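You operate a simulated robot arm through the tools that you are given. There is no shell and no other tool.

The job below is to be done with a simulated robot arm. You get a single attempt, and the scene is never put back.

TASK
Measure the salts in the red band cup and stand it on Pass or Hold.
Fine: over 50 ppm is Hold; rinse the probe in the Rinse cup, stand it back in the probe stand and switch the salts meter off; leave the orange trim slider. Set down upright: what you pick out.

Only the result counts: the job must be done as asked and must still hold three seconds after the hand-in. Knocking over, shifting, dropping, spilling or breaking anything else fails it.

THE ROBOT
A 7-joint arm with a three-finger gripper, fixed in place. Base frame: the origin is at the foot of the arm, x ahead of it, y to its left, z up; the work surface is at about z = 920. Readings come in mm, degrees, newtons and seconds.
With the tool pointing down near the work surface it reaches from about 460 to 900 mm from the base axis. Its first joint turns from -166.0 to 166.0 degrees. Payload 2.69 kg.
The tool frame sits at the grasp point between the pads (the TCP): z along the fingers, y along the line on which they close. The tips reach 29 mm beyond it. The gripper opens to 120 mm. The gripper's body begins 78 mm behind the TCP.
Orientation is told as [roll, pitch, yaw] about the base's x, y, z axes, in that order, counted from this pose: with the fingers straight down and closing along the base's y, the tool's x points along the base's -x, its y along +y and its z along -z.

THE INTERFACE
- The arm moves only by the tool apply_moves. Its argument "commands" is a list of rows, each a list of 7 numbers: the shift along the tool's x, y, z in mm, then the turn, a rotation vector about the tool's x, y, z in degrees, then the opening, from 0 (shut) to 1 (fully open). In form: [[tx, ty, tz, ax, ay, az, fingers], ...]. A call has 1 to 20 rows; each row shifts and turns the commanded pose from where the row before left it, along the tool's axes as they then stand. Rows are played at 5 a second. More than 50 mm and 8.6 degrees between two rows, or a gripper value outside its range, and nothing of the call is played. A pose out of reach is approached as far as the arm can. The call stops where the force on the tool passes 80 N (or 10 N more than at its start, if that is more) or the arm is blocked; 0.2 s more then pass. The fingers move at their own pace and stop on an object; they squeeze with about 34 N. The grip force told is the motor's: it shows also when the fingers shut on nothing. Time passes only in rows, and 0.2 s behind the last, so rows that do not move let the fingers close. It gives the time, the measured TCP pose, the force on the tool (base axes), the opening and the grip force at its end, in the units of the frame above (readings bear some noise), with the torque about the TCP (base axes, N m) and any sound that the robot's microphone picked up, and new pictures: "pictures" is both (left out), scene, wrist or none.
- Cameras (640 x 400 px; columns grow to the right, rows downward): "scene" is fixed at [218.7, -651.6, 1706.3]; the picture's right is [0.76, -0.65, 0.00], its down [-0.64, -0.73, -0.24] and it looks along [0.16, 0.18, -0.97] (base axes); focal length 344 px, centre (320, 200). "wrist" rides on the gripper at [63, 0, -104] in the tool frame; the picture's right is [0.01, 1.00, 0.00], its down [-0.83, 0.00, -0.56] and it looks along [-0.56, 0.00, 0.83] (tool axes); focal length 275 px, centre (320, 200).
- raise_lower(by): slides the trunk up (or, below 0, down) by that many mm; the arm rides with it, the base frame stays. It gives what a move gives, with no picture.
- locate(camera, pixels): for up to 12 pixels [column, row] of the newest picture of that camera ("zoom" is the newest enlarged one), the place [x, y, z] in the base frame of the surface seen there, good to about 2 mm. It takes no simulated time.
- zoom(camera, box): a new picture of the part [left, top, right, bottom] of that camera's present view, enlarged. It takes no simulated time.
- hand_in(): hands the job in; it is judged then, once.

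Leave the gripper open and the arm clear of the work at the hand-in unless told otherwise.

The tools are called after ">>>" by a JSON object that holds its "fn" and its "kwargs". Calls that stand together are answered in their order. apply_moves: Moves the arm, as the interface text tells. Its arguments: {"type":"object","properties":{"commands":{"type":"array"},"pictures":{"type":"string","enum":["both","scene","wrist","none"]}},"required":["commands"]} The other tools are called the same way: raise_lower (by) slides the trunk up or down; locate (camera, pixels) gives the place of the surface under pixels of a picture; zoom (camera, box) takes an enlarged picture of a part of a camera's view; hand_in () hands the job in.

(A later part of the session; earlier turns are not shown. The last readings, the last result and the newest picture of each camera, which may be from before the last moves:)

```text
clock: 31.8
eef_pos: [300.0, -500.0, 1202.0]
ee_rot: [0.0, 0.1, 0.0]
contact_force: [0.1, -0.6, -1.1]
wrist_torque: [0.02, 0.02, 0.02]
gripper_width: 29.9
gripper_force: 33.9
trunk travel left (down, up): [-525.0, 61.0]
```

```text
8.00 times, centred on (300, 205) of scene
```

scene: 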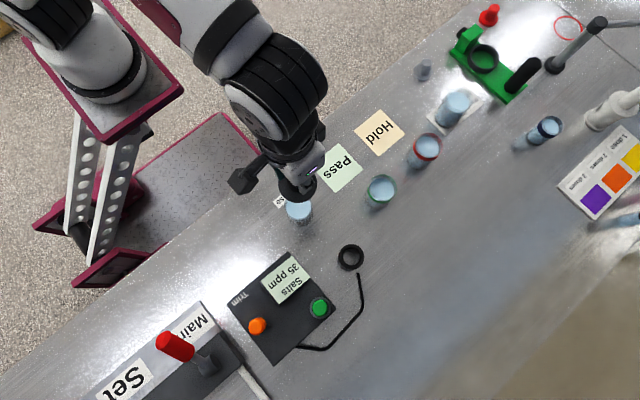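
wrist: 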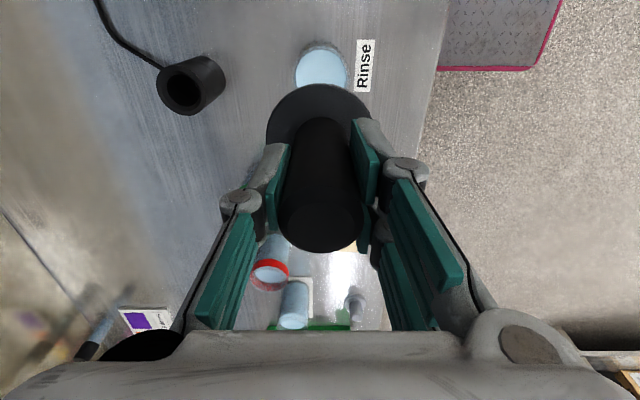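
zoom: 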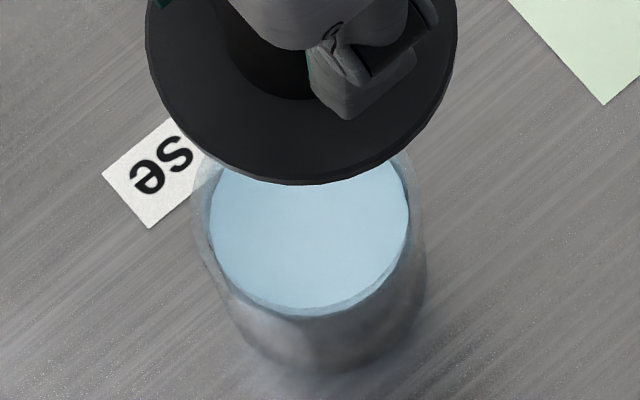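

The Rinse cup's centre works out at about (290.5,-502). I'll shift -8 in x and -2 in y, lower to TCP z≈1150 with the tip about 25 mm above the rim, then verify.

>>> {"fn": "apply_moves", "kwargs": {"commands": [[8, -2, 0, 0, 0, 0, 0], [0, 0, 20, 0, 0, 0, 0], [0, 0, 20, 0, 0, 0, 0], [0, 0, 10, 0, 0, 0, 0], [0, 0, 0, 0, 0, 0, 0], [0, 0, 0, 0, 0, 0, 0]], "pictures": "both"}}

>>> {"fn": "zoom", "kwargs": {"camera": "scene", "box": [260, 160, 340, 240]}}

>>> {"fn": "zoom", "kwargs": {"camera": "wrist", "box": [240, 20, 400, 160]}}

```text
clock: 33.2
eef_pos: [291.4, -500.2, 1150.8]
ee_rot: [0.0, 0.0, 0.1]
contact_force: [-0.6, 1.0, -1.3]
wrist_torque: [0.03, 0.01, -0.01]
gripper_width: 29.9
gripper_force: 34.4
trunk travel left (down, up): [-525.0, 61.0]
```

scene: 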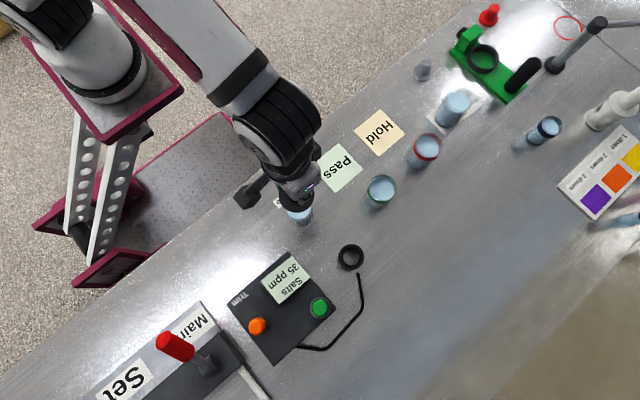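
wrist: 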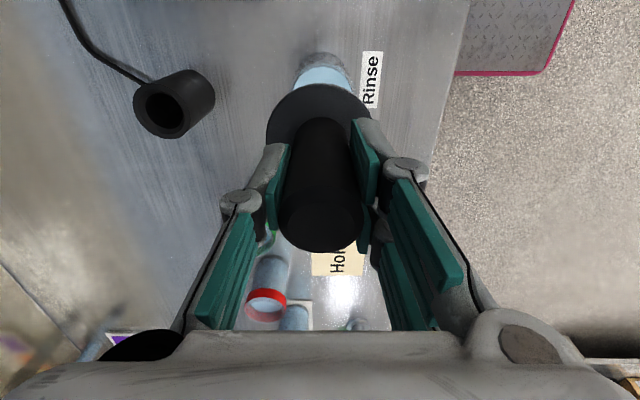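

```text
5.00 times, centred on (300, 200) of scene
```

zoom: 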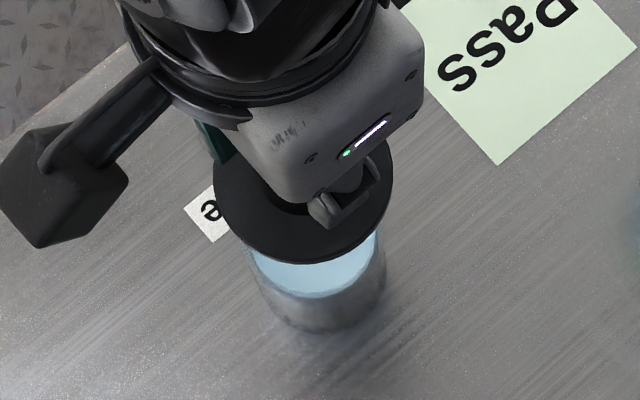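

```text
2.86 times, centred on (320, 90) of wrist
```

zoom: 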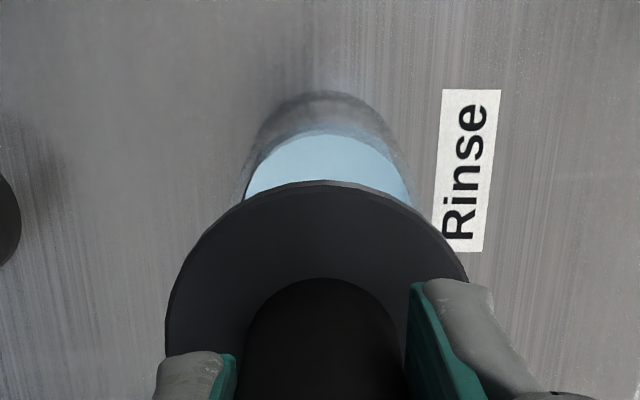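

The tip is hidden, so I'll compare the collar's edges with the rim points to check the alignment.

>>> {"fn": "locate", "kwargs": {"camera": "scene", "pixels": [[279, 200], [283, 204], [288, 208], [300, 212], [310, 210], [317, 204], [317, 196], [290, 214], [316, 214], [303, 219]]}}

>>> {"fn": "locate", "kwargs": {"camera": "zoom", "pixels": [[330, 165], [245, 195], [410, 200], [330, 132], [330, 100], [255, 160], [405, 165], [170, 320], [465, 275], [322, 185]]}}

```text
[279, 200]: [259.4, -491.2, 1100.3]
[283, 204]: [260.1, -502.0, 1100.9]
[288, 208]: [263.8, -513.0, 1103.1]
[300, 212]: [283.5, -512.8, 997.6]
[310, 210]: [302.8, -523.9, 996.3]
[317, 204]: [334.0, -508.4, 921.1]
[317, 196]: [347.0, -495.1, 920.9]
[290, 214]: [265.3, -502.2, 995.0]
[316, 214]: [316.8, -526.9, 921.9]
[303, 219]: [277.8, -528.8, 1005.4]
```

```text
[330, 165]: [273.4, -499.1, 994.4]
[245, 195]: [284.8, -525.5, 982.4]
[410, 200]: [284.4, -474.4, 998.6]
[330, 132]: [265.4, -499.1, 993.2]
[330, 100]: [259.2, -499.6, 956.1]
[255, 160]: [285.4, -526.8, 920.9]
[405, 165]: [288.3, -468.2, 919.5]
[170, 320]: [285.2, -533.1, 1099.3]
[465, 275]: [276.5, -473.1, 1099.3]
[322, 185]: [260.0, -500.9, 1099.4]
```

The collar's centre is about (290,-502) and the cup's about (290,-501), so they are aligned. I'll lower 75 mm into the rinse water and stay there a while.

>>> {"fn": "apply_moves", "kwargs": {"commands": [[0, 0.5, 15, 0, 0, 0, 0], [0, 0, 15, 0, 0, 0, 0], [0, 0, 15, 0, 0, 0, 0], [0, 0, 12, 0, 0, 0, 0], [0, 0, 10, 0, 0, 0, 0], [0, 0, 8, 0, 0, 0, 0], [0, 0, 0, 0, 0, 0, 0], [0, 0, 0, 0, 0, 0, 0], [0, 0, 0, 0, 0, 0, 0], [0, 0, 0, 0, 0, 0, 0], [0, 0, 0, 0, 0, 0, 0], [0, 0, 0, 0, 0, 0, 0], [0, 0, 0, 0, 0, 0, 0], [0, 0, 0, 0, 0, 0, 0], [0, 0, 0, 0, 0, 0, 0], [0, 0, 0, 0, 0, 0, 0], [0, 0, 0, 0, 0, 0, 0], [0, 0, 0, 0, 0, 0, 0], [0, 0, 0, 0, 0, 0, 0], [0, 0, 0, 0, 0, 0, 0]], "pictures": "both"}}

>>> {"fn": "zoom", "kwargs": {"camera": "scene", "box": [240, 180, 340, 310]}}

```text
clock: 37.4
eef_pos: [291.5, -501.2, 1076.5]
ee_rot: [0.0, 0.0, 0.0]
contact_force: [0.6, -0.4, -0.6]
wrist_torque: [-0.05, -0.01, 0.01]
gripper_width: 29.7
gripper_force: 34.1
trunk travel left (down, up): [-525.0, 61.0]
```

scene: 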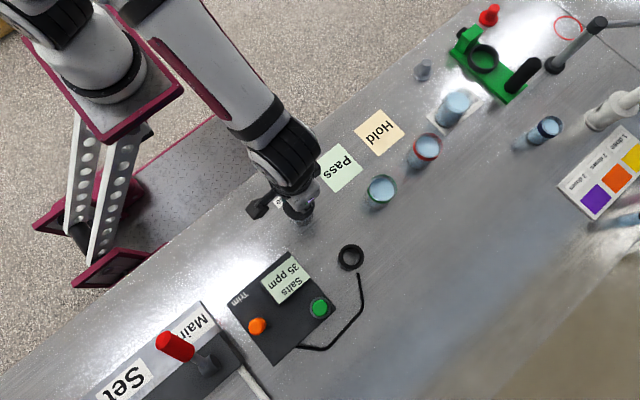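
wrist: 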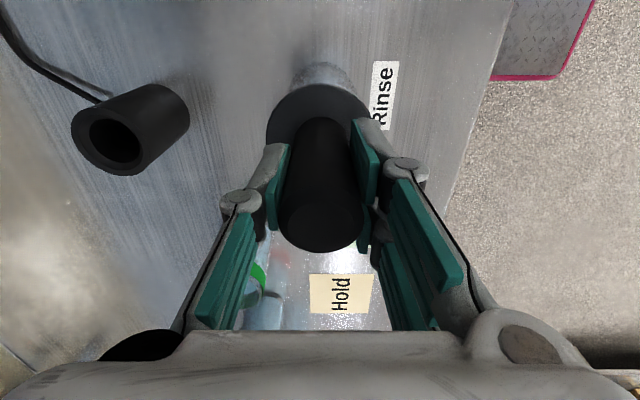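

```text
3.08 times, centred on (290, 245) of scene
```

zoom: 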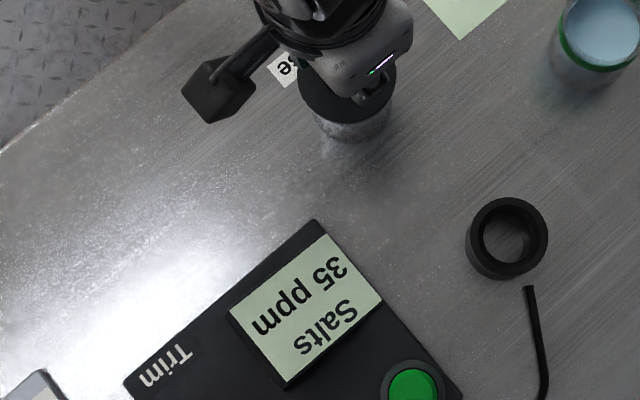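

The meter holds its 35 ppm reading while the probe sits in the rinse water, about 33 mm deep. I'll swish it gently up and down, lift it clear, and carry it to above the stand.

>>> {"fn": "apply_moves", "kwargs": {"commands": [[0, 0, -8, 0, 0, 0, 0], [0, 0, 10, 0, 0, 0, 0], [0, 0, -8, 0, 0, 0, 0], [0, 0, 8, 0, 0, 0, 0], [0, 0, 0, 0, 0, 0, 0], [0, 0, 0, 0, 0, 0, 0], [0, 0, -10, 0, 0, 0, 0], [0, 0, -18, 0, 0, 0, 0], [0, 0, -20, 0, 0, 0, 0], [0, 0, -20, 0, 0, 0, 0], [0, 0, -20, 0, 0, 0, 0], [0, 0, -20, 0, 0, 0, 0], [0, 0, -20, 0, 0, 0, 0], [-3.4, -37.7, 0, 0, 0, 0, 0], [-3.4, -37.7, 0, 0, 0, 0, 0], [-3.4, -37.7, 0, 0, 0, 0, 0], [-3.4, -37.7, 0, 0, 0, 0, 0], [0, 0, 0, 0, 0, 0, 0], [0, 0, 0, 0, 0, 0, 0], [0, 0, 0, 0, 0, 0, 0]], "pictures": "both"}}

>>> {"fn": "zoom", "kwargs": {"camera": "wrist", "box": [240, 20, 400, 160]}}

```text
clock: 41.6
eef_pos: [304.9, -654.9, 1201.9]
ee_rot: [0.1, 0.1, -0.1]
contact_force: [-0.3, -0.1, -1.1]
wrist_torque: [-0.01, -0.01, -0.01]
gripper_width: 29.7
gripper_force: 33.8
trunk travel left (down, up): [-525.0, 61.0]
```

scene: 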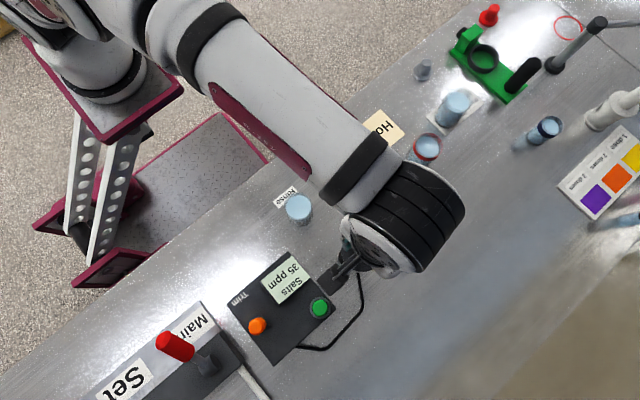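
wrist: 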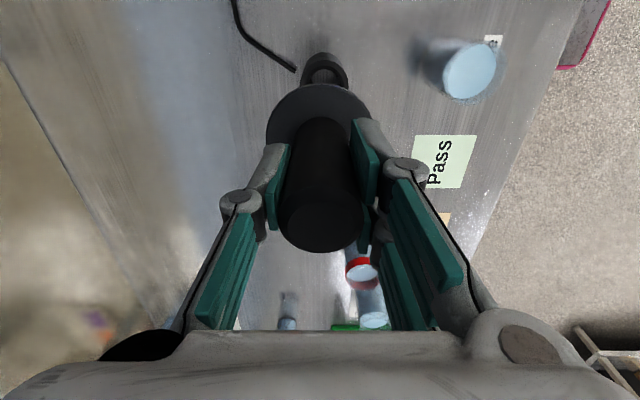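

```text
2.86 times, centred on (320, 90) of wrist
```

zoom: 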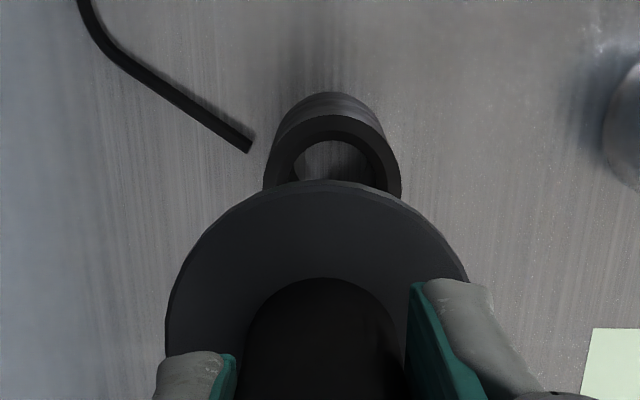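

The measured y is -654.9, about 3 mm more negative than at the grasp (-651.9). I'll check the collar and stand positions.

>>> {"fn": "locate", "kwargs": {"camera": "zoom", "pixels": [[322, 186], [169, 315], [465, 277], [240, 300], [395, 300], [333, 122], [268, 175], [398, 175], [333, 138], [333, 97], [300, 165], [368, 165]]}}

```text
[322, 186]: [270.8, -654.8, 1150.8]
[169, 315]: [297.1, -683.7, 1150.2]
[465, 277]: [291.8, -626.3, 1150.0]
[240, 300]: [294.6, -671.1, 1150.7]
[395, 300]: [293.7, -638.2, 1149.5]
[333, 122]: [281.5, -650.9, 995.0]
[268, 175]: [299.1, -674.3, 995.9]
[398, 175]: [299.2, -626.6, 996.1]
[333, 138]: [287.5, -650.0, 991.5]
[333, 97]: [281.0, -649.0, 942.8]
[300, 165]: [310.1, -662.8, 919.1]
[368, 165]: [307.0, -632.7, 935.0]
```

The stand's centre is about (303,-650). I need +3 in y to be back on the original line, with x unchanged at 305. I'll shift, then lower until the tip is just above the tube at TCP z≈1120 and check.

>>> {"fn": "apply_moves", "kwargs": {"commands": [[0, 3, 0, 0, 0, 0, 0], [0, 0, 25, 0, 0, 0, 0], [0, 0, 25, 0, 0, 0, 0], [0, 0, 25, 0, 0, 0, 0], [0, 0, 5, 0, 0, 0, 0], [0, 0, 0, 0, 0, 0, 0], [0, 0, 0, 0, 0, 0, 0]], "pictures": "both"}}

>>> {"fn": "zoom", "kwargs": {"camera": "scene", "box": [300, 200, 400, 300]}}

>>> {"fn": "zoom", "kwargs": {"camera": "wrist", "box": [240, 20, 400, 160]}}

```text
clock: 43.2
eef_pos: [305.3, -648.3, 1122.0]
ee_rot: [0.0, 0.1, 0.0]
contact_force: [0.1, -0.6, -1.3]
wrist_torque: [0.05, 0.04, 0.01]
gripper_width: 29.9
gripper_force: 33.8
trunk travel left (down, up): [-525.0, 61.0]
```

scene: 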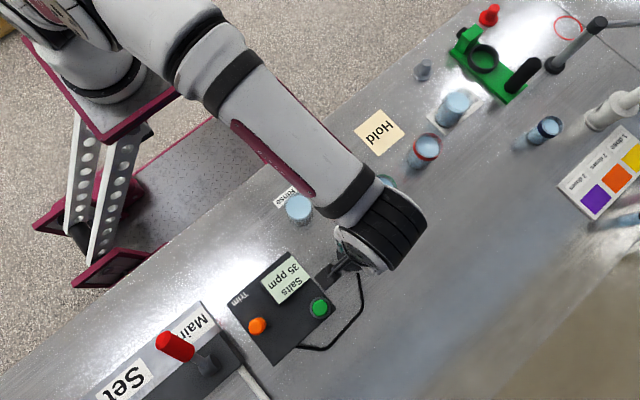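
wrist: 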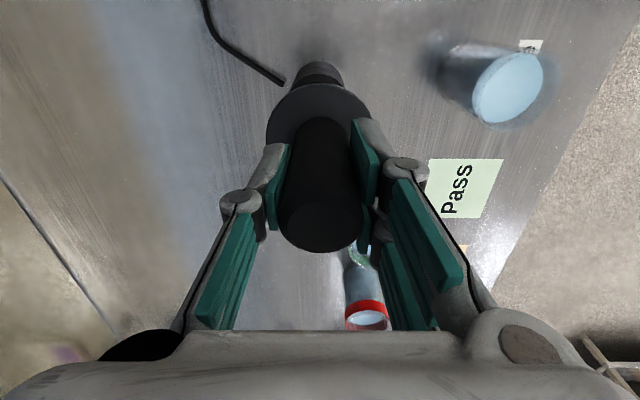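

```text
4.00 times, centred on (350, 250) of scene
```

zoom: 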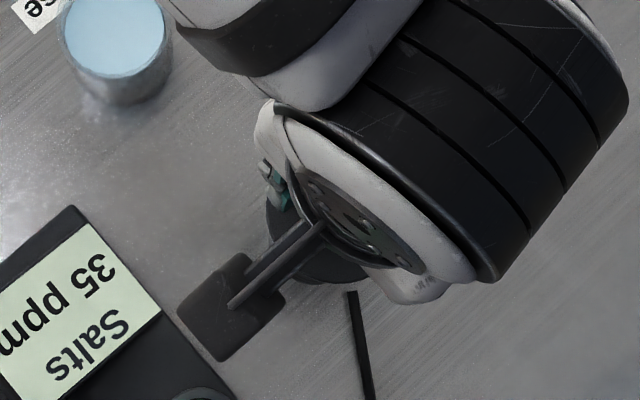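

```text
2.86 times, centred on (320, 90) of wrist
```

zoom: 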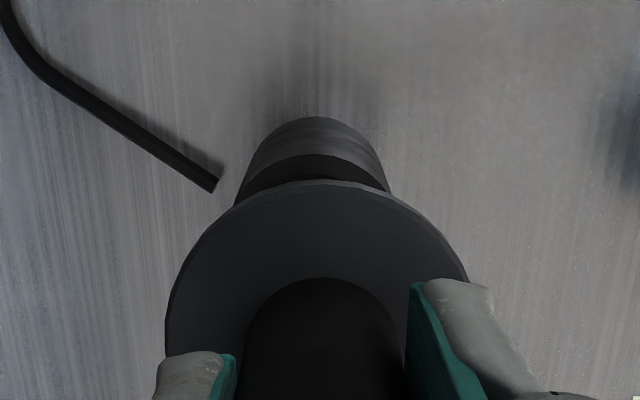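

The y reading is now -648.3, so there is a little tracking scatter. The stand appears slightly left (more negative y) of the probe. I'll shift -2 in y and re-read while holding still.

>>> {"fn": "apply_moves", "kwargs": {"commands": [[0, -2, 0, 0, 0, 0, 0], [0, 0, 0, 0, 0, 0, 0], [0, 0, 0, 0, 0, 0, 0], [0, 0, 0, 0, 0, 0, 0]], "pictures": "wrist"}}

>>> {"fn": "zoom", "kwargs": {"camera": "wrist", "box": [240, 20, 400, 160]}}

```text
clock: 44.2
eef_pos: [305.0, -649.9, 1122.2]
ee_rot: [0.1, 0.0, 0.0]
contact_force: [0.6, 0.4, -1.0]
wrist_torque: [0.01, 0.01, 0.02]
gripper_width: 29.6
gripper_force: 34.1
trunk travel left (down, up): [-525.0, 61.0]
```

wrist: 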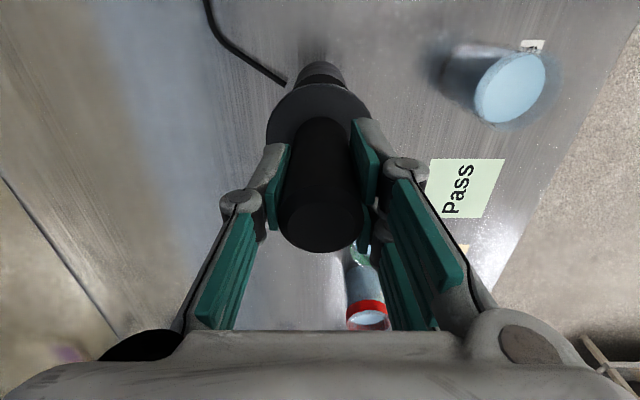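

```text
2.86 times, centred on (320, 90) of wrist
```

zoom: 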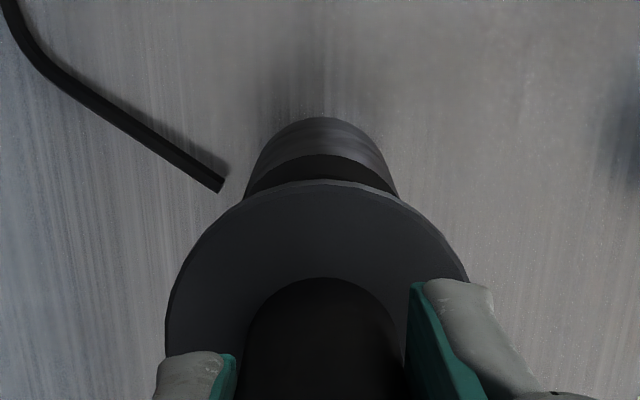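

The stand and collar are now aligned to within about 1 mm. I'll lower the tip into the tube by 40 mm and check for side forces.

>>> {"fn": "apply_moves", "kwargs": {"commands": [[0, 0, 8, 0, 0, 0, 0], [0, 0, 8, 0, 0, 0, 0], [0, 0, 8, 0, 0, 0, 0], [0, 0, 8, 0, 0, 0, 0], [0, 0, 8, 0, 0, 0, 0], [0, 0, 0, 0, 0, 0, 0]], "pictures": "wrist"}}

```text
clock: 45.6
eef_pos: [305.3, -651.1, 1082.0]
ee_rot: [-0.1, 0.0, 0.1]
contact_force: [-1.1, -0.8, -1.3]
wrist_torque: [-0.02, 0.01, 0.02]
gripper_width: 29.7
gripper_force: 33.8
trunk travel left (down, up): [-525.0, 61.0]
```

wrist: 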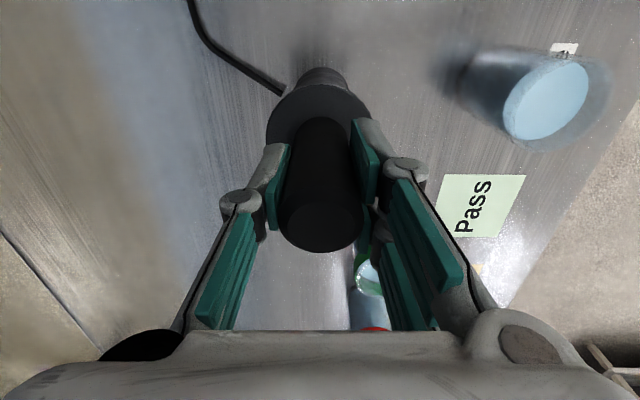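

There's no resistance, so the shaft is inside the tube. I'll go down another 26 mm, then finish in small steps.

>>> {"fn": "apply_moves", "kwargs": {"commands": [[0, 0, 8, 0, 0, 0, 0], [0, 0, 8, 0, 0, 0, 0], [0, 0, 6, 0, 0, 0, 0], [0, 0, 4, 0, 0, 0, 0], [0, 0, 1, 0, 0, 0, 0], [0, 0, 1, 0, 0, 0, 0], [0, 0, 0, 0, 0, 0, 0]], "pictures": "wrist"}}

```text
clock: 47.2
eef_pos: [305.3, -651.7, 1053.2]
ee_rot: [0.0, 0.0, 0.0]
contact_force: [0.6, -0.2, -0.5]
wrist_torque: [0.01, -0.01, 0.0]
gripper_width: 29.7
gripper_force: 33.8
trunk travel left (down, up): [-525.0, 61.0]
```

wrist: 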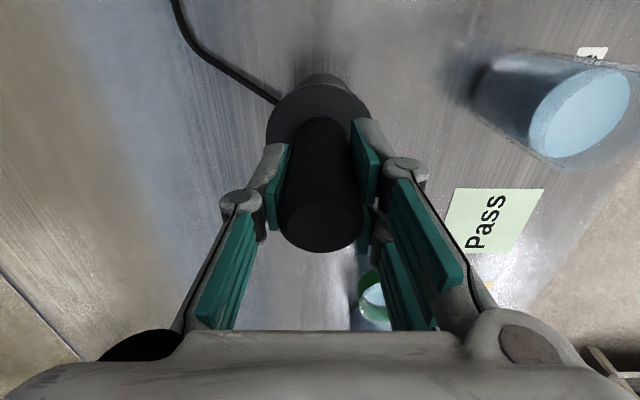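

I'm at the same pose as the grasp, within about 1 mm. I'll go down 1 mm more, checking for seating.

>>> {"fn": "apply_moves", "kwargs": {"commands": [[0, 0, 1, 0, 0, 0, 0], [0, 0, 0.5, 0, 0, 0, 0], [0, 0, 0, 0, 0, 0, 0]], "pictures": "none"}}

```text
clock: 48.0
eef_pos: [305.3, -651.3, 1051.9]
ee_rot: [-0.1, 0.0, -0.1]
contact_force: [0.2, -0.2, -0.9]
wrist_torque: [0.04, -0.02, 0.02]
gripper_width: 29.9
gripper_force: 33.6
trunk travel left (down, up): [-525.0, 61.0]
```

It's still carrying about 1 N, the probe's weight. I'll lower slightly more.

>>> {"fn": "apply_moves", "kwargs": {"commands": [[0, 0, 0.7, 0, 0, 0, 0], [0, 0, 0, 0, 0, 0, 0]], "pictures": "none"}}

```text
clock: 48.6
eef_pos: [304.6, -651.6, 1051.1]
ee_rot: [0.0, 0.0, -0.1]
contact_force: [-0.2, 1.6, 5.5]
wrist_torque: [0.05, -0.05, 0.03]
gripper_width: 30.0
gripper_force: 34.5
trunk travel left (down, up): [-525.0, 61.0]
```

It's seated, with the force up to +5.5 N. I'll open the fingers gently.

>>> {"fn": "apply_moves", "kwargs": {"commands": [[0, 0, 0, 0, 0, 0, 0.28], [0, 0, 0, 0, 0, 0, 0.32], [0, 0, 0, 0, 0, 0, 0.4], [0, 0, 0, 0, 0, 0, 0.6], [0, 0, 0, 0, 0, 0, 0.6]], "pictures": "wrist"}}

```text
clock: 49.8
eef_pos: [305.3, -651.8, 1052.2]
ee_rot: [0.0, 0.0, -0.1]
contact_force: [0.9, 0.0, 0.7]
wrist_torque: [-0.02, 0.0, -0.02]
gripper_width: 72.0
gripper_force: 0.1
trunk travel left (down, up): [-525.0, 61.0]
```

wrist: 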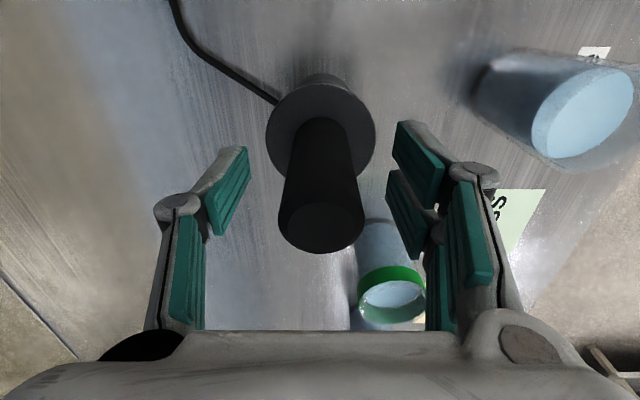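

The probe stands upright in its stand. I'll raise straight up 150 mm, then move above the green button with the fingers closing.

>>> {"fn": "apply_moves", "kwargs": {"commands": [[0, 0, -15, 0, 0, 0, 0.6], [0, 0, -25, 0, 0, 0, 0.6], [0, 0, -35, 0, 0, 0, 0.6], [0, 0, -40, 0, 0, 0, 0.6], [0, 0, -35, 0, 0, 0, 0.6], [38.5, -10.2, 0, 0, 0, 0, 0], [38.5, -10.2, 0, 0, 0, 0, 0], [38.5, -10.2, 0, 0, 0, 0, 0], [0, 0, 0, 0, 0, 0, 0], [0, 0, 0, 0, 0, 0, 0]], "pictures": "both"}}

>>> {"fn": "zoom", "kwargs": {"camera": "wrist", "box": [220, 0, 480, 200]}}

```text
clock: 52.0
eef_pos: [188.3, -679.3, 1200.5]
ee_rot: [0.0, 0.0, 0.0]
contact_force: [0.4, -0.2, 0.0]
wrist_torque: [-0.03, -0.01, 0.01]
gripper_width: 0.0
gripper_force: 28.8
trunk travel left (down, up): [-525.0, 61.0]
```

scene: 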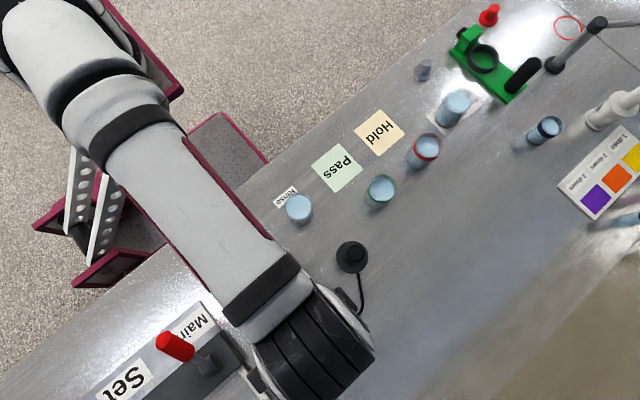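
wrist: 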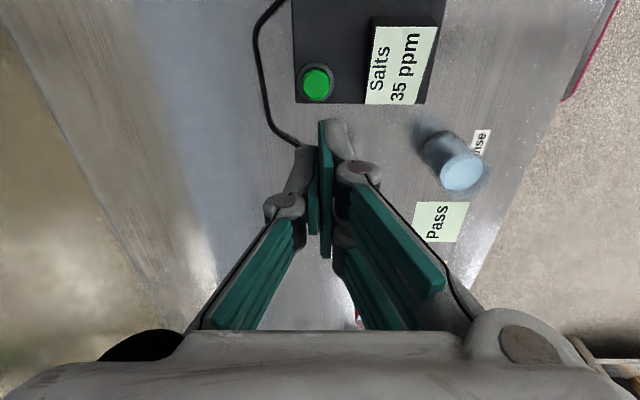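

```text
2.00 times, centred on (350, 100) of wrist
```

zoom: 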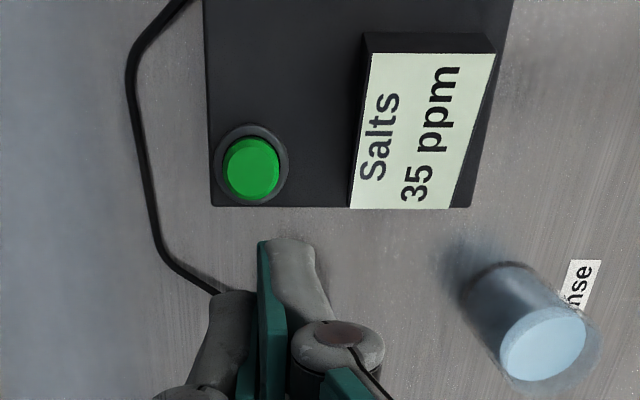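

The display clearly reads "35 ppm". I'm at (188.3,-679.3), so I'll correct by -3 in y and +1 in x and descend to just above the button. It clicked at TCP z≈1002.

>>> {"fn": "apply_moves", "kwargs": {"commands": [[-1, -3, 0, 0, 0, 0, 0], [0, 0, 40, 0, 0, 0, 0], [0, 0, 40, 0, 0, 0, 0], [0, 0, 40, 0, 0, 0, 0], [0, 0, 30, 0, 0, 0, 0], [0, 0, 20, 0, 0, 0, 0], [0, 0, 15, 0, 0, 0, 0], [0, 0, 0, 0, 0, 0, 0], [0, 0, 0, 0, 0, 0, 0]], "pictures": "wrist"}}

```text
clock: 54.0
eef_pos: [190.8, -685.5, 1015.0]
ee_rot: [0.1, -0.1, 0.0]
contact_force: [-0.7, 0.2, -0.7]
wrist_torque: [-0.03, -0.02, 0.01]
gripper_width: 0.3
gripper_force: 29.1
trunk travel left (down, up): [-525.0, 61.0]
```

wrist: 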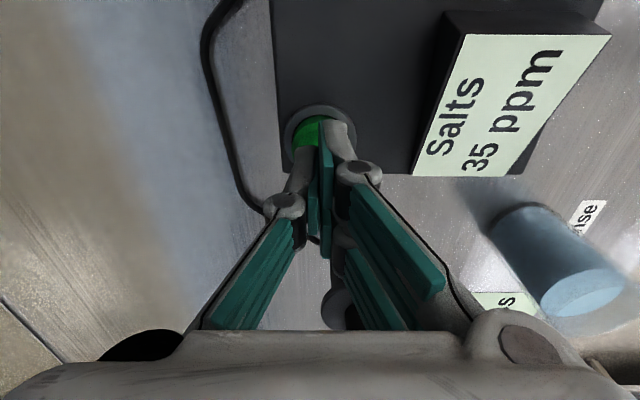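

The y reading is -685.5, so I'll nudge +2.5 and press in small steps.

>>> {"fn": "apply_moves", "kwargs": {"commands": [[0, 2.5, 0, 0, 0, 0, 0], [0, 0, 4, 0, 0, 0, 0], [0, 0, 4, 0, 0, 0, 0], [0, 0, 2, 0, 0, 0, 0], [0, 0, 1, 0, 0, 0, 0], [0, 0, 0, 0, 0, 0, 0]], "pictures": "wrist"}}

```text
clock: 55.4
eef_pos: [190.0, -682.5, 1005.0]
ee_rot: [0.0, -0.2, -0.1]
contact_force: [0.0, -0.3, 0.3]
wrist_torque: [0.03, -0.03, 0.01]
gripper_width: 6.2
gripper_force: 28.4
trunk travel left (down, up): [-525.0, 61.0]
```

wrist: 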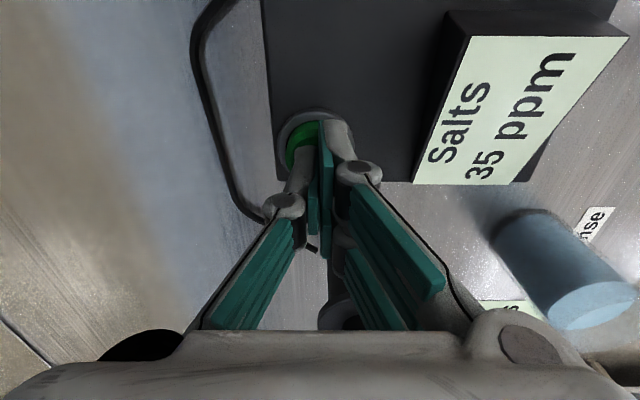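

I'm in contact range with no click yet, so I'll continue in 1 mm steps.

>>> {"fn": "apply_moves", "kwargs": {"commands": [[0, 0, 1, 0, 0, 0, 0], [0, 0, 1, 0, 0, 0, 0], [0, 0, 1, 0, 0, 0, 0], [0, 0, 0, 0, 0, 0, 0]], "pictures": "wrist"}}

```text
clock: 56.4
eef_pos: [191.0, -682.6, 1002.5]
ee_rot: [-0.1, 0.1, -0.1]
contact_force: [-0.7, 1.3, 2.3]
wrist_torque: [0.06, -0.03, -0.01]
gripper_width: 5.7
gripper_force: 28.5
trunk travel left (down, up): [-525.0, 61.0]
heard: click
```

wrist: 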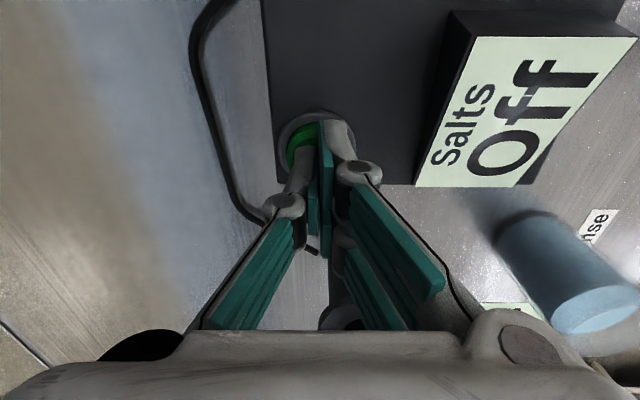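

There was a click and the display reads "Off". Now for the red-band cup. I'll raise to about z=1158, open the fingers to 90 mm and travel to above the red cup at (590,-584).

>>> {"fn": "apply_moves", "kwargs": {"commands": [[0, 0, -15, 0, 0, 0, 0], [0, 0, -45, 0, 0, 0, 0], [0, 0, -45, 0, 0, 0, 0], [0, 0, -50, 0, 0, 0, 0], [-39.9, 9.86, 0, 0, 0, 0, 0], [-39.9, 9.86, 0, 0, 0, 0, 0], [-39.9, 9.86, 0, 0, 0, 0, 0], [-39.9, 9.86, 0, 0, 0, 0, 0], [-39.9, 9.86, 0, 0, 0, 0, 0], [-39.9, 9.86, 0, 0, 0, 0, 0.75], [-39.9, 9.86, 0, 0, 0, 0, 0.75], [-39.9, 9.86, 0, 0, 0, 0, 0.75], [-39.9, 9.86, 0, 0, 0, 0, 0.75], [-39.9, 9.86, 0, 0, 0, 0, 0.75], [0, 0, 0, 0, 0, 0, 0.75], [0, 0, 0, 0, 0, 0, 0.75]], "pictures": "both"}}

>>> {"fn": "zoom", "kwargs": {"camera": "scene", "box": [290, 90, 450, 200]}}

>>> {"fn": "zoom", "kwargs": {"camera": "wrist", "box": [240, 20, 480, 200]}}

```text
clock: 59.8
eef_pos: [585.5, -583.5, 1157.0]
ee_rot: [0.0, 0.0, 0.1]
contact_force: [0.2, 0.4, -0.7]
wrist_torque: [-0.01, -0.03, 0.03]
gripper_width: 89.9
gripper_force: 0.2
trunk travel left (down, up): [-525.0, 61.0]
```

scene: 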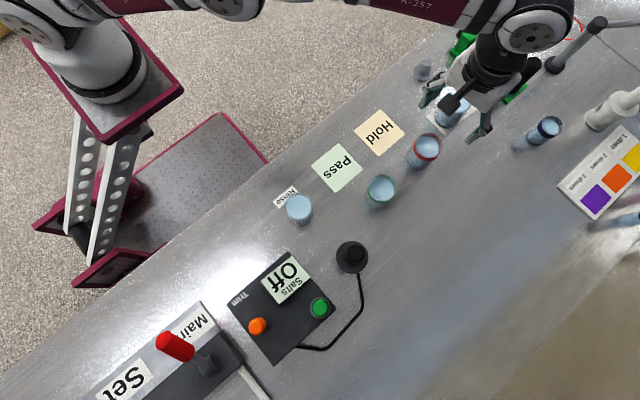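
wrist: 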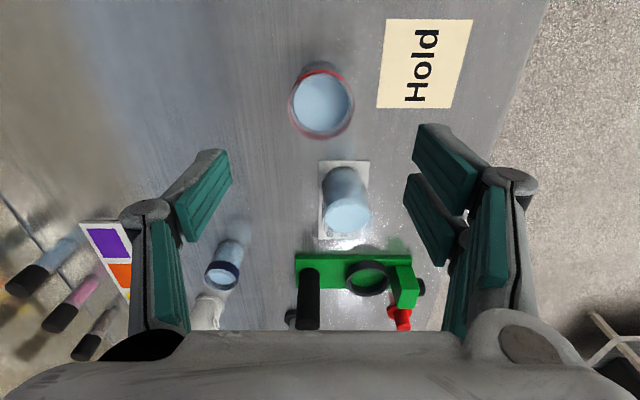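

```text
3.64 times, centred on (370, 145) of scene
```

zoom: 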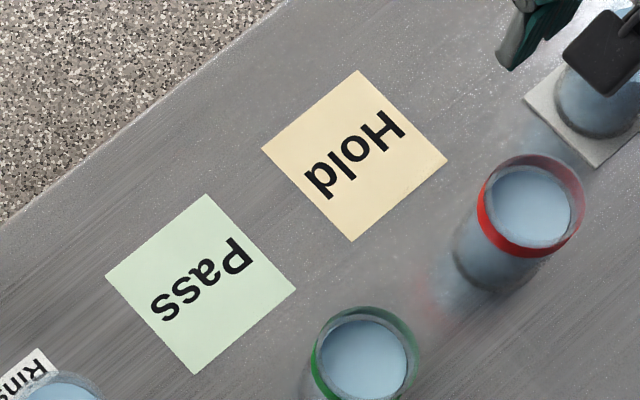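

```text
2.22 times, centred on (360, 110) of wrist
```

zoom: 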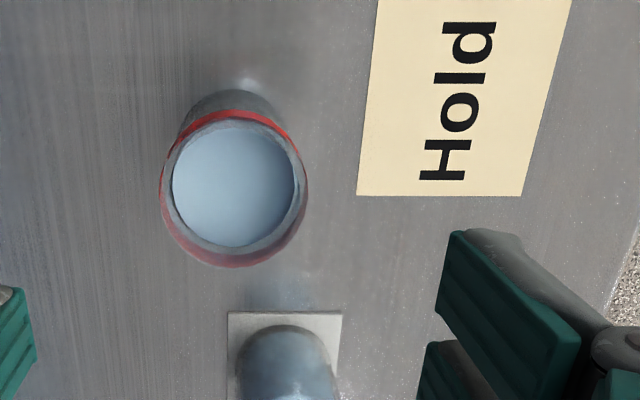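

The scene is good. I'll locate the red cup's rim in the wrist zoom, and the Pass card's corners in the scene view at (338,144), (363,170), (336,193) and (311,166).

>>> {"fn": "locate", "kwargs": {"camera": "zoom", "pixels": [[235, 187], [163, 190], [305, 185], [235, 114], [235, 264], [185, 240], [285, 240], [190, 130], [290, 135], [235, 95]]}}

>>> {"fn": "locate", "kwargs": {"camera": "scene", "pixels": [[338.4, 144.6], [362, 169.7], [336.2, 192], [312.4, 165.9], [337.3, 168], [381, 187], [381, 178], [381, 202]]}}

```text
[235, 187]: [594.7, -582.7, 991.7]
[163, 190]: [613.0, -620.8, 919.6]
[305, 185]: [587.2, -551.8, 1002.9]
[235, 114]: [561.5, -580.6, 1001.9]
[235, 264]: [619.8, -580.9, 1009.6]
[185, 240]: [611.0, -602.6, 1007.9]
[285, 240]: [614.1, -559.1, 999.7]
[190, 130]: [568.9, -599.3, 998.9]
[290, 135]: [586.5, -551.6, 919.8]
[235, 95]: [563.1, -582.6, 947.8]
```

```text
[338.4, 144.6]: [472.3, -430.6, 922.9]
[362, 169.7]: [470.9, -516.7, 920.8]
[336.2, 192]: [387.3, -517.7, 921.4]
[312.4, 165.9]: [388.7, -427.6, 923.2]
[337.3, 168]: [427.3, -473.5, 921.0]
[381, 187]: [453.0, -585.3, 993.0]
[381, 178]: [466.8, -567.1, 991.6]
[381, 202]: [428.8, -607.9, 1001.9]
```

The red cup's centre is about (590.6,-581.6), r≈29.5. The Pass card spans x 388–471 and y -517 to -428, so its centre is about (430,-473). I'll centre over the cup and descend to just above the rim, with TCP z≈1058.

>>> {"fn": "apply_moves", "kwargs": {"commands": [[-5, 2, 0, 0, 0, 0, 0.75], [0, 0, 25, 0, 0, 0, 0.75], [0, 0, 25, 0, 0, 0, 0.75], [0, 0, 25, 0, 0, 0, 0.75], [0, 0, 24, 0, 0, 0, 0.75], [0, 0, 0, 0, 0, 0, 0.75], [0, 0, 0, 0, 0, 0, 0.75]], "pictures": "both"}}

>>> {"fn": "zoom", "kwargs": {"camera": "scene", "box": [380, 70, 500, 190]}}

```text
clock: 61.4
eef_pos: [594.1, -580.6, 1057.4]
ee_rot: [0.0, -0.1, 0.1]
contact_force: [-0.1, -0.7, -0.3]
wrist_torque: [-0.03, -0.02, 0.0]
gripper_width: 90.1
gripper_force: 0.0
trunk travel left (down, up): [-525.0, 61.0]
```

scene: 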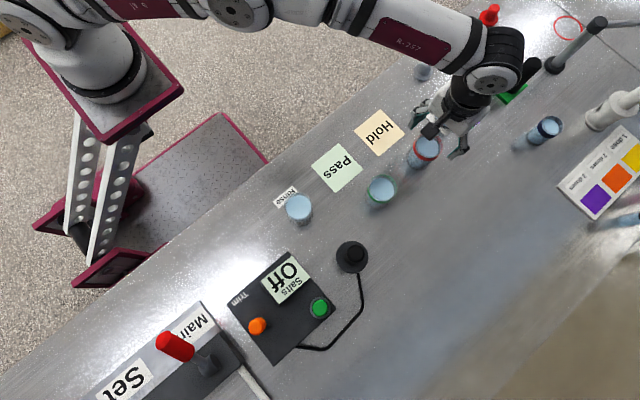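
wrist: 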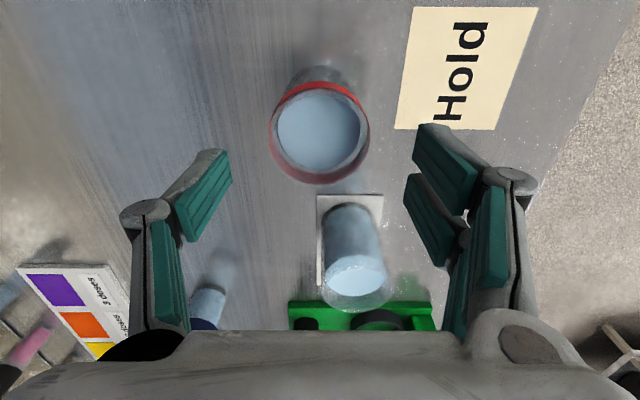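

```text
3.33 times, centred on (440, 130) of scene
```

zoom: 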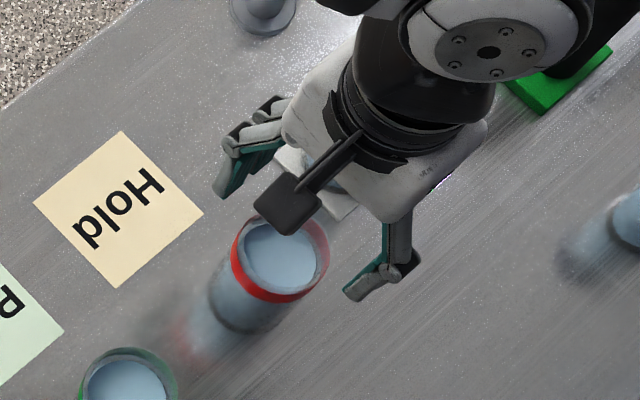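

I'm now at (594.1,-580.6) by the reading. I'll check the cup rim in the wrist view: left 269, right 370, top about 85, bottom about 183.

>>> {"fn": "locate", "kwargs": {"camera": "wrist", "pixels": [[319, 86], [319, 181], [271, 135], [368, 135], [285, 165], [355, 165], [319, 130], [319, 72]]}}

```text
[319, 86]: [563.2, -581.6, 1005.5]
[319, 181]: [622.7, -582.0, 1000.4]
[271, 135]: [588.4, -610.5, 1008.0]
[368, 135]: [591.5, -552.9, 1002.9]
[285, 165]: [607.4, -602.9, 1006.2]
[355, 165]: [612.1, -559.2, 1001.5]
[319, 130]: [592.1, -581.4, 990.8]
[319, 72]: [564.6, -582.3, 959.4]
```

The cup's centre is about (592,-581.7). I'll nudge -2 in x and -1 in y and descend around the cup to TCP z≈970, with the tips at 941.

>>> {"fn": "apply_moves", "kwargs": {"commands": [[2, -1, 0, 0, 0, 0, 0.75], [0, 0, 15, 0, 0, 0, 0.75], [0, 0, 15, 0, 0, 0, 0.75], [0, 0, 15, 0, 0, 0, 0.75], [0, 0, 15, 0, 0, 0, 0.75], [0, 0, 15, 0, 0, 0, 0.75], [0, 0, 12, 0, 0, 0, 0.75], [0, 0, 0, 0, 0, 0, 0.75], [0, 0, 0, 0, 0, 0, 0.75]], "pictures": "both"}}

>>> {"fn": "locate", "kwargs": {"camera": "wrist", "pixels": [[320, 200], [320, 150], [260, 200], [380, 200]]}}

```text
clock: 63.4
eef_pos: [592.5, -581.1, 970.9]
ee_rot: [-0.1, 0.0, 0.0]
contact_force: [-0.3, -0.5, 0.8]
wrist_torque: [0.0, 0.01, 0.02]
gripper_width: 90.2
gripper_force: 0.0
trunk travel left (down, up): [-525.0, 61.0]
```

scene: 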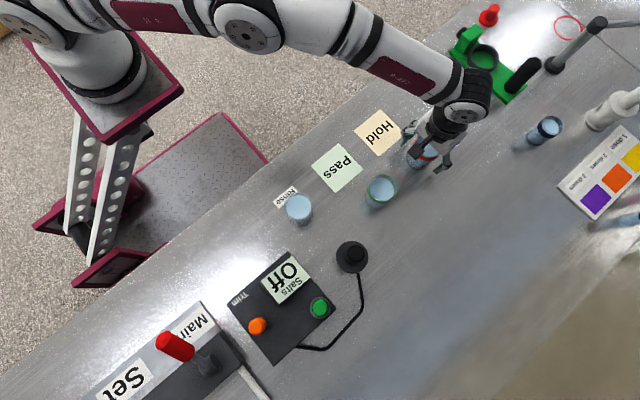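
wrist: 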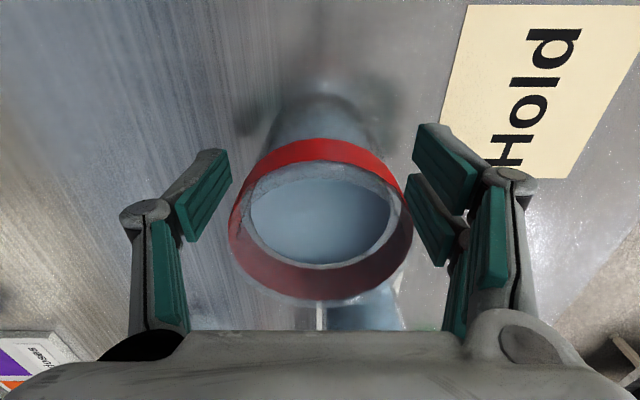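

```text
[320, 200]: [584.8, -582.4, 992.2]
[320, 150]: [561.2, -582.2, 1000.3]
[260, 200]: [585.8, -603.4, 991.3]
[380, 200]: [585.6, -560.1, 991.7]
```

The cup is centred between the fingers, so I'll close on it gradually.

>>> {"fn": "apply_moves", "kwargs": {"commands": [[0, 0, 0, 0, 0, 0, 0.6], [0, 0, 0, 0, 0, 0, 0.52], [0, 0, 0, 0, 0, 0, 0.48], [0, 0, 0, 0, 0, 0, 0.44], [0, 0, 0, 0, 0, 0, 0.4], [0, 0, 0, 0, 0, 0, 0.4]], "pictures": "wrist"}}

```text
clock: 64.8
eef_pos: [592.6, -582.7, 970.9]
ee_rot: [0.0, 0.0, 0.0]
contact_force: [0.9, -0.9, 1.8]
wrist_torque: [-0.05, 0.02, 0.04]
gripper_width: 64.0
gripper_force: 34.1
trunk travel left (down, up): [-525.0, 61.0]
```

wrist: 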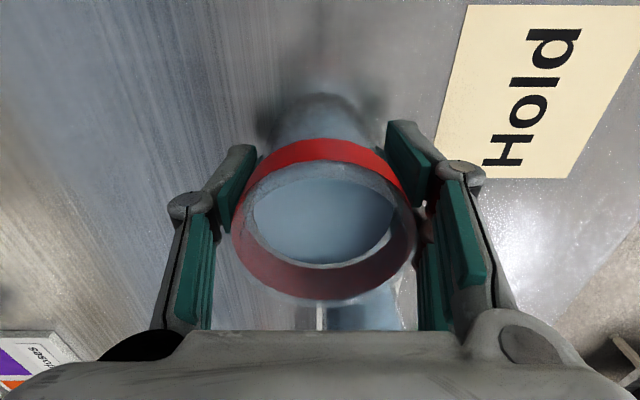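

The grip is firm at 64 mm and 34 N. I'll lift smoothly by about 105 mm.

>>> {"fn": "apply_moves", "kwargs": {"commands": [[0, 0, -3, 0, 0, 0, 0.4], [0, 0, -5, 0, 0, 0, 0.4], [0, 0, -8, 0, 0, 0, 0.4], [0, 0, -11, 0, 0, 0, 0.4], [0, 0, -13, 0, 0, 0, 0.4], [0, 0, -14, 0, 0, 0, 0.4], [0, 0, -14, 0, 0, 0, 0.4], [0, 0, -13, 0, 0, 0, 0.4], [0, 0, -11, 0, 0, 0, 0.4], [0, 0, -8, 0, 0, 0, 0.4], [0, 0, -5, 0, 0, 0, 0.4], [0, 0, -2, 0, 0, 0, 0.4], [0, 0, 0, 0, 0, 0, 0.4]], "pictures": "both"}}

```text
clock: 67.6
eef_pos: [592.2, -582.7, 1078.6]
ee_rot: [-0.1, -0.1, 0.0]
contact_force: [-0.9, 0.3, -1.5]
wrist_torque: [-0.04, -0.01, -0.01]
gripper_width: 63.7
gripper_force: 33.9
trunk travel left (down, up): [-525.0, 61.0]
```

scene: 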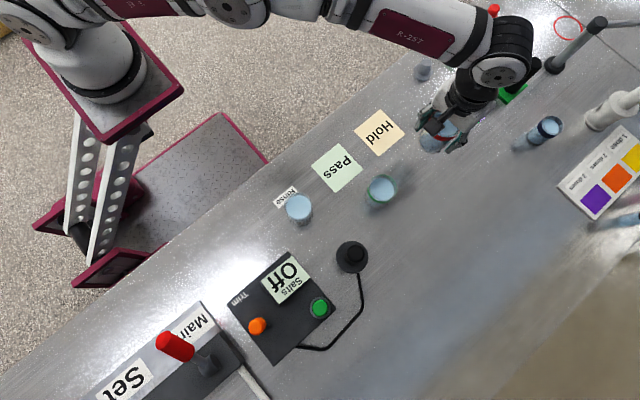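
wrist: 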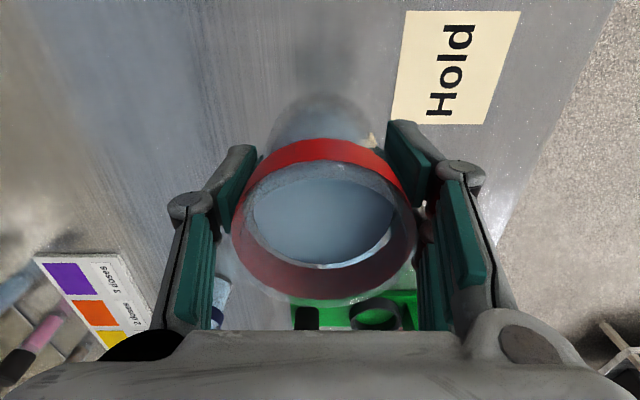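

The cup is lifted level, with its bottom at z≈1028 and clear of the other cups. I'll carry it smoothly to above the Pass card.

>>> {"fn": "apply_moves", "kwargs": {"commands": [[6.5, 4.4, 0, 0, 0, 0, 0.4], [12.9, 8.7, 0, 0, 0, 0, 0.4], [17.8, 12, 0, 0, 0, 0, 0.4], [19.4, 13.1, 0, 0, 0, 0, 0.4], [21, 14.2, 0, 0, 0, 0, 0.4], [21, 14.2, 0, 0, 0, 0, 0.4], [19.4, 13.1, 0, 0, 0, 0, 0.4], [17.8, 12, 0, 0, 0, 0, 0.4], [12.9, 8.7, 0, 0, 0, 0, 0.4], [8.1, 5.4, 0, 0, 0, 0, 0.4], [4.8, 3.3, 0, 0, 0, 0, 0.4], [0, 0, 0, 0, 0, 0, 0.4], [0, 0, 0, 0, 0, 0, 0.4]], "pictures": "both"}}

>>> {"fn": "zoom", "kwargs": {"camera": "scene", "box": [270, 100, 430, 220]}}

```text
clock: 70.4
eef_pos: [432.0, -472.7, 1078.0]
ee_rot: [0.0, 0.1, 0.1]
contact_force: [0.3, -0.4, -1.7]
wrist_torque: [-0.01, 0.01, -0.02]
gripper_width: 63.8
gripper_force: 34.1
trunk travel left (down, up): [-525.0, 61.0]
```

scene: 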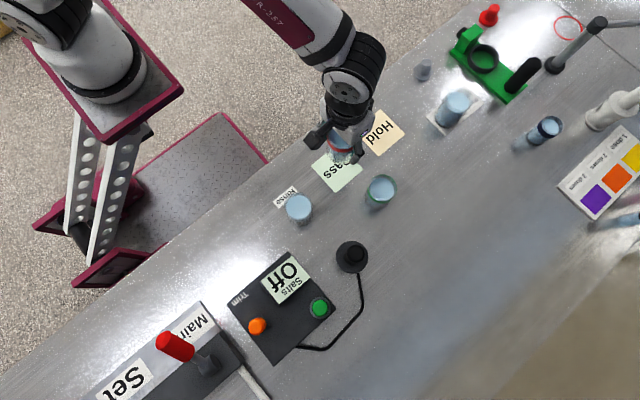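
wrist: 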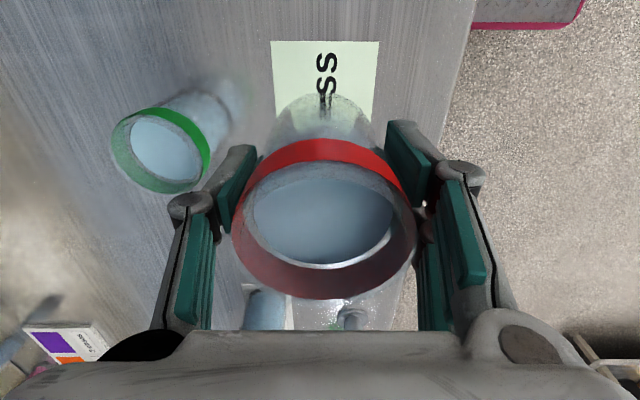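

```text
3.33 times, centred on (350, 160) of scene
```

zoom: 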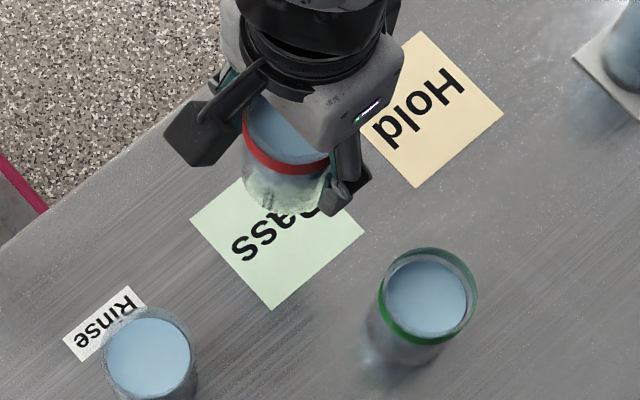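

The cup is over the Pass card, at a measured (432,-472.7) against the card centre (430,-473). I'll lower it smoothly to about 4 mm above the table level.

>>> {"fn": "apply_moves", "kwargs": {"commands": [[1, 0, 4, 0, 0, 0, 0.4], [0, 0, 8, 0, 0, 0, 0.4], [0, 0, 12, 0, 0, 0, 0.4], [0, 0, 14, 0, 0, 0, 0.4], [0, 0, 15, 0, 0, 0, 0.4], [0, 0, 14, 0, 0, 0, 0.4], [0, 0, 12, 0, 0, 0, 0.4], [0, 0, 10, 0, 0, 0, 0.4], [0, 0, 7, 0, 0, 0, 0.4], [0, 0, 4, 0, 0, 0, 0.4], [0, 0, 2, 0, 0, 0, 0.4], [0, 0, 0, 0, 0, 0, 0.4], [0, 0, 0, 0, 0, 0, 0.4]], "pictures": "both"}}

>>> {"fn": "zoom", "kwargs": {"camera": "scene", "box": [270, 100, 430, 220]}}

```text
clock: 73.2
eef_pos: [430.3, -474.9, 975.0]
ee_rot: [0.0, 0.1, 0.0]
contact_force: [0.4, 0.9, -1.2]
wrist_torque: [0.0, -0.01, 0.01]
gripper_width: 64.0
gripper_force: 34.3
trunk travel left (down, up): [-525.0, 61.0]
```

scene: 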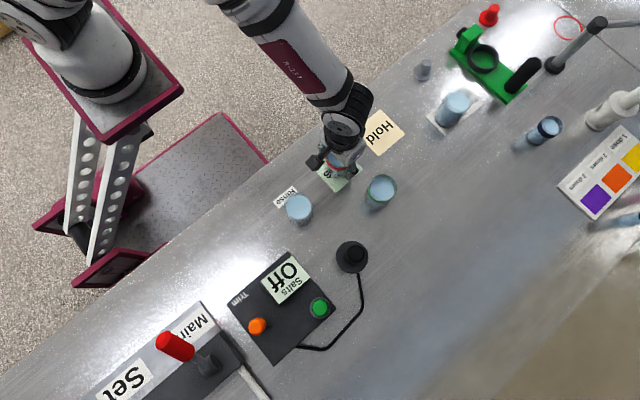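
wrist: 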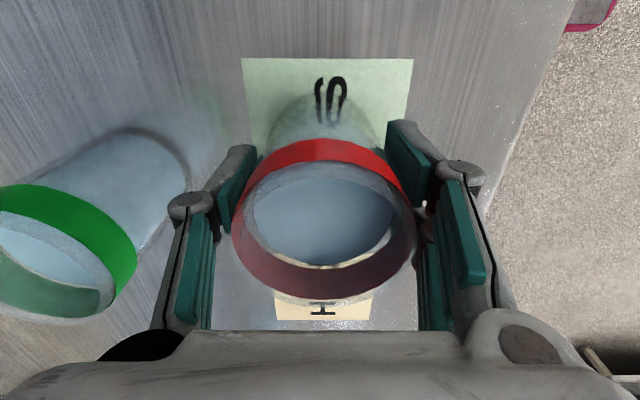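

```text
3.33 times, centred on (350, 160) of scene
```

zoom: 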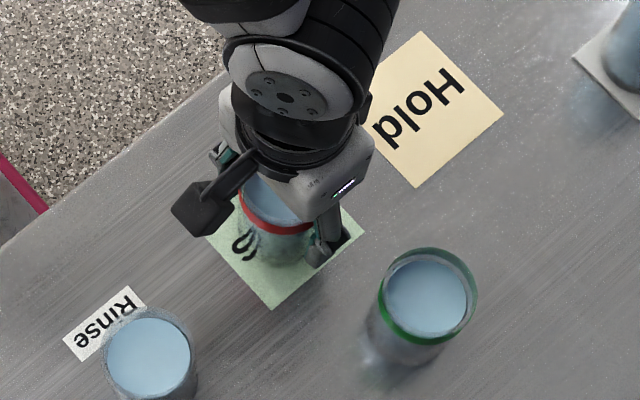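

The cup sits inside the card's bounds, just above it. I'll lower in 1 mm steps until it touches.

>>> {"fn": "apply_moves", "kwargs": {"commands": [[0, 1, 1, 0, 0, 0, 0.4], [0, 0, 1, 0, 0, 0, 0.4], [0, 0, 0, 0, 0, 0, 0.4]], "pictures": "none"}}

```text
clock: 74.0
eef_pos: [430.0, -472.7, 972.9]
ee_rot: [0.0, 0.0, 0.1]
contact_force: [-0.4, -0.3, -0.8]
wrist_torque: [0.03, 0.01, 0.04]
gripper_width: 63.8
gripper_force: 34.0
trunk travel left (down, up): [-525.0, 61.0]
```

There's no contact yet, since it still carries the cup's weight. I'll take another small step.

>>> {"fn": "apply_moves", "kwargs": {"commands": [[0, 0, 0.7, 0, 0, 0, 0.4], [0, 0, 0, 0, 0, 0, 0.4]], "pictures": "none"}}

```text
clock: 74.6
eef_pos: [429.4, -472.6, 972.0]
ee_rot: [0.0, -0.1, 0.0]
contact_force: [-0.8, 0.0, -2.2]
wrist_torque: [-0.02, -0.01, 0.0]
gripper_width: 63.8
gripper_force: 33.9
trunk travel left (down, up): [-525.0, 61.0]
```

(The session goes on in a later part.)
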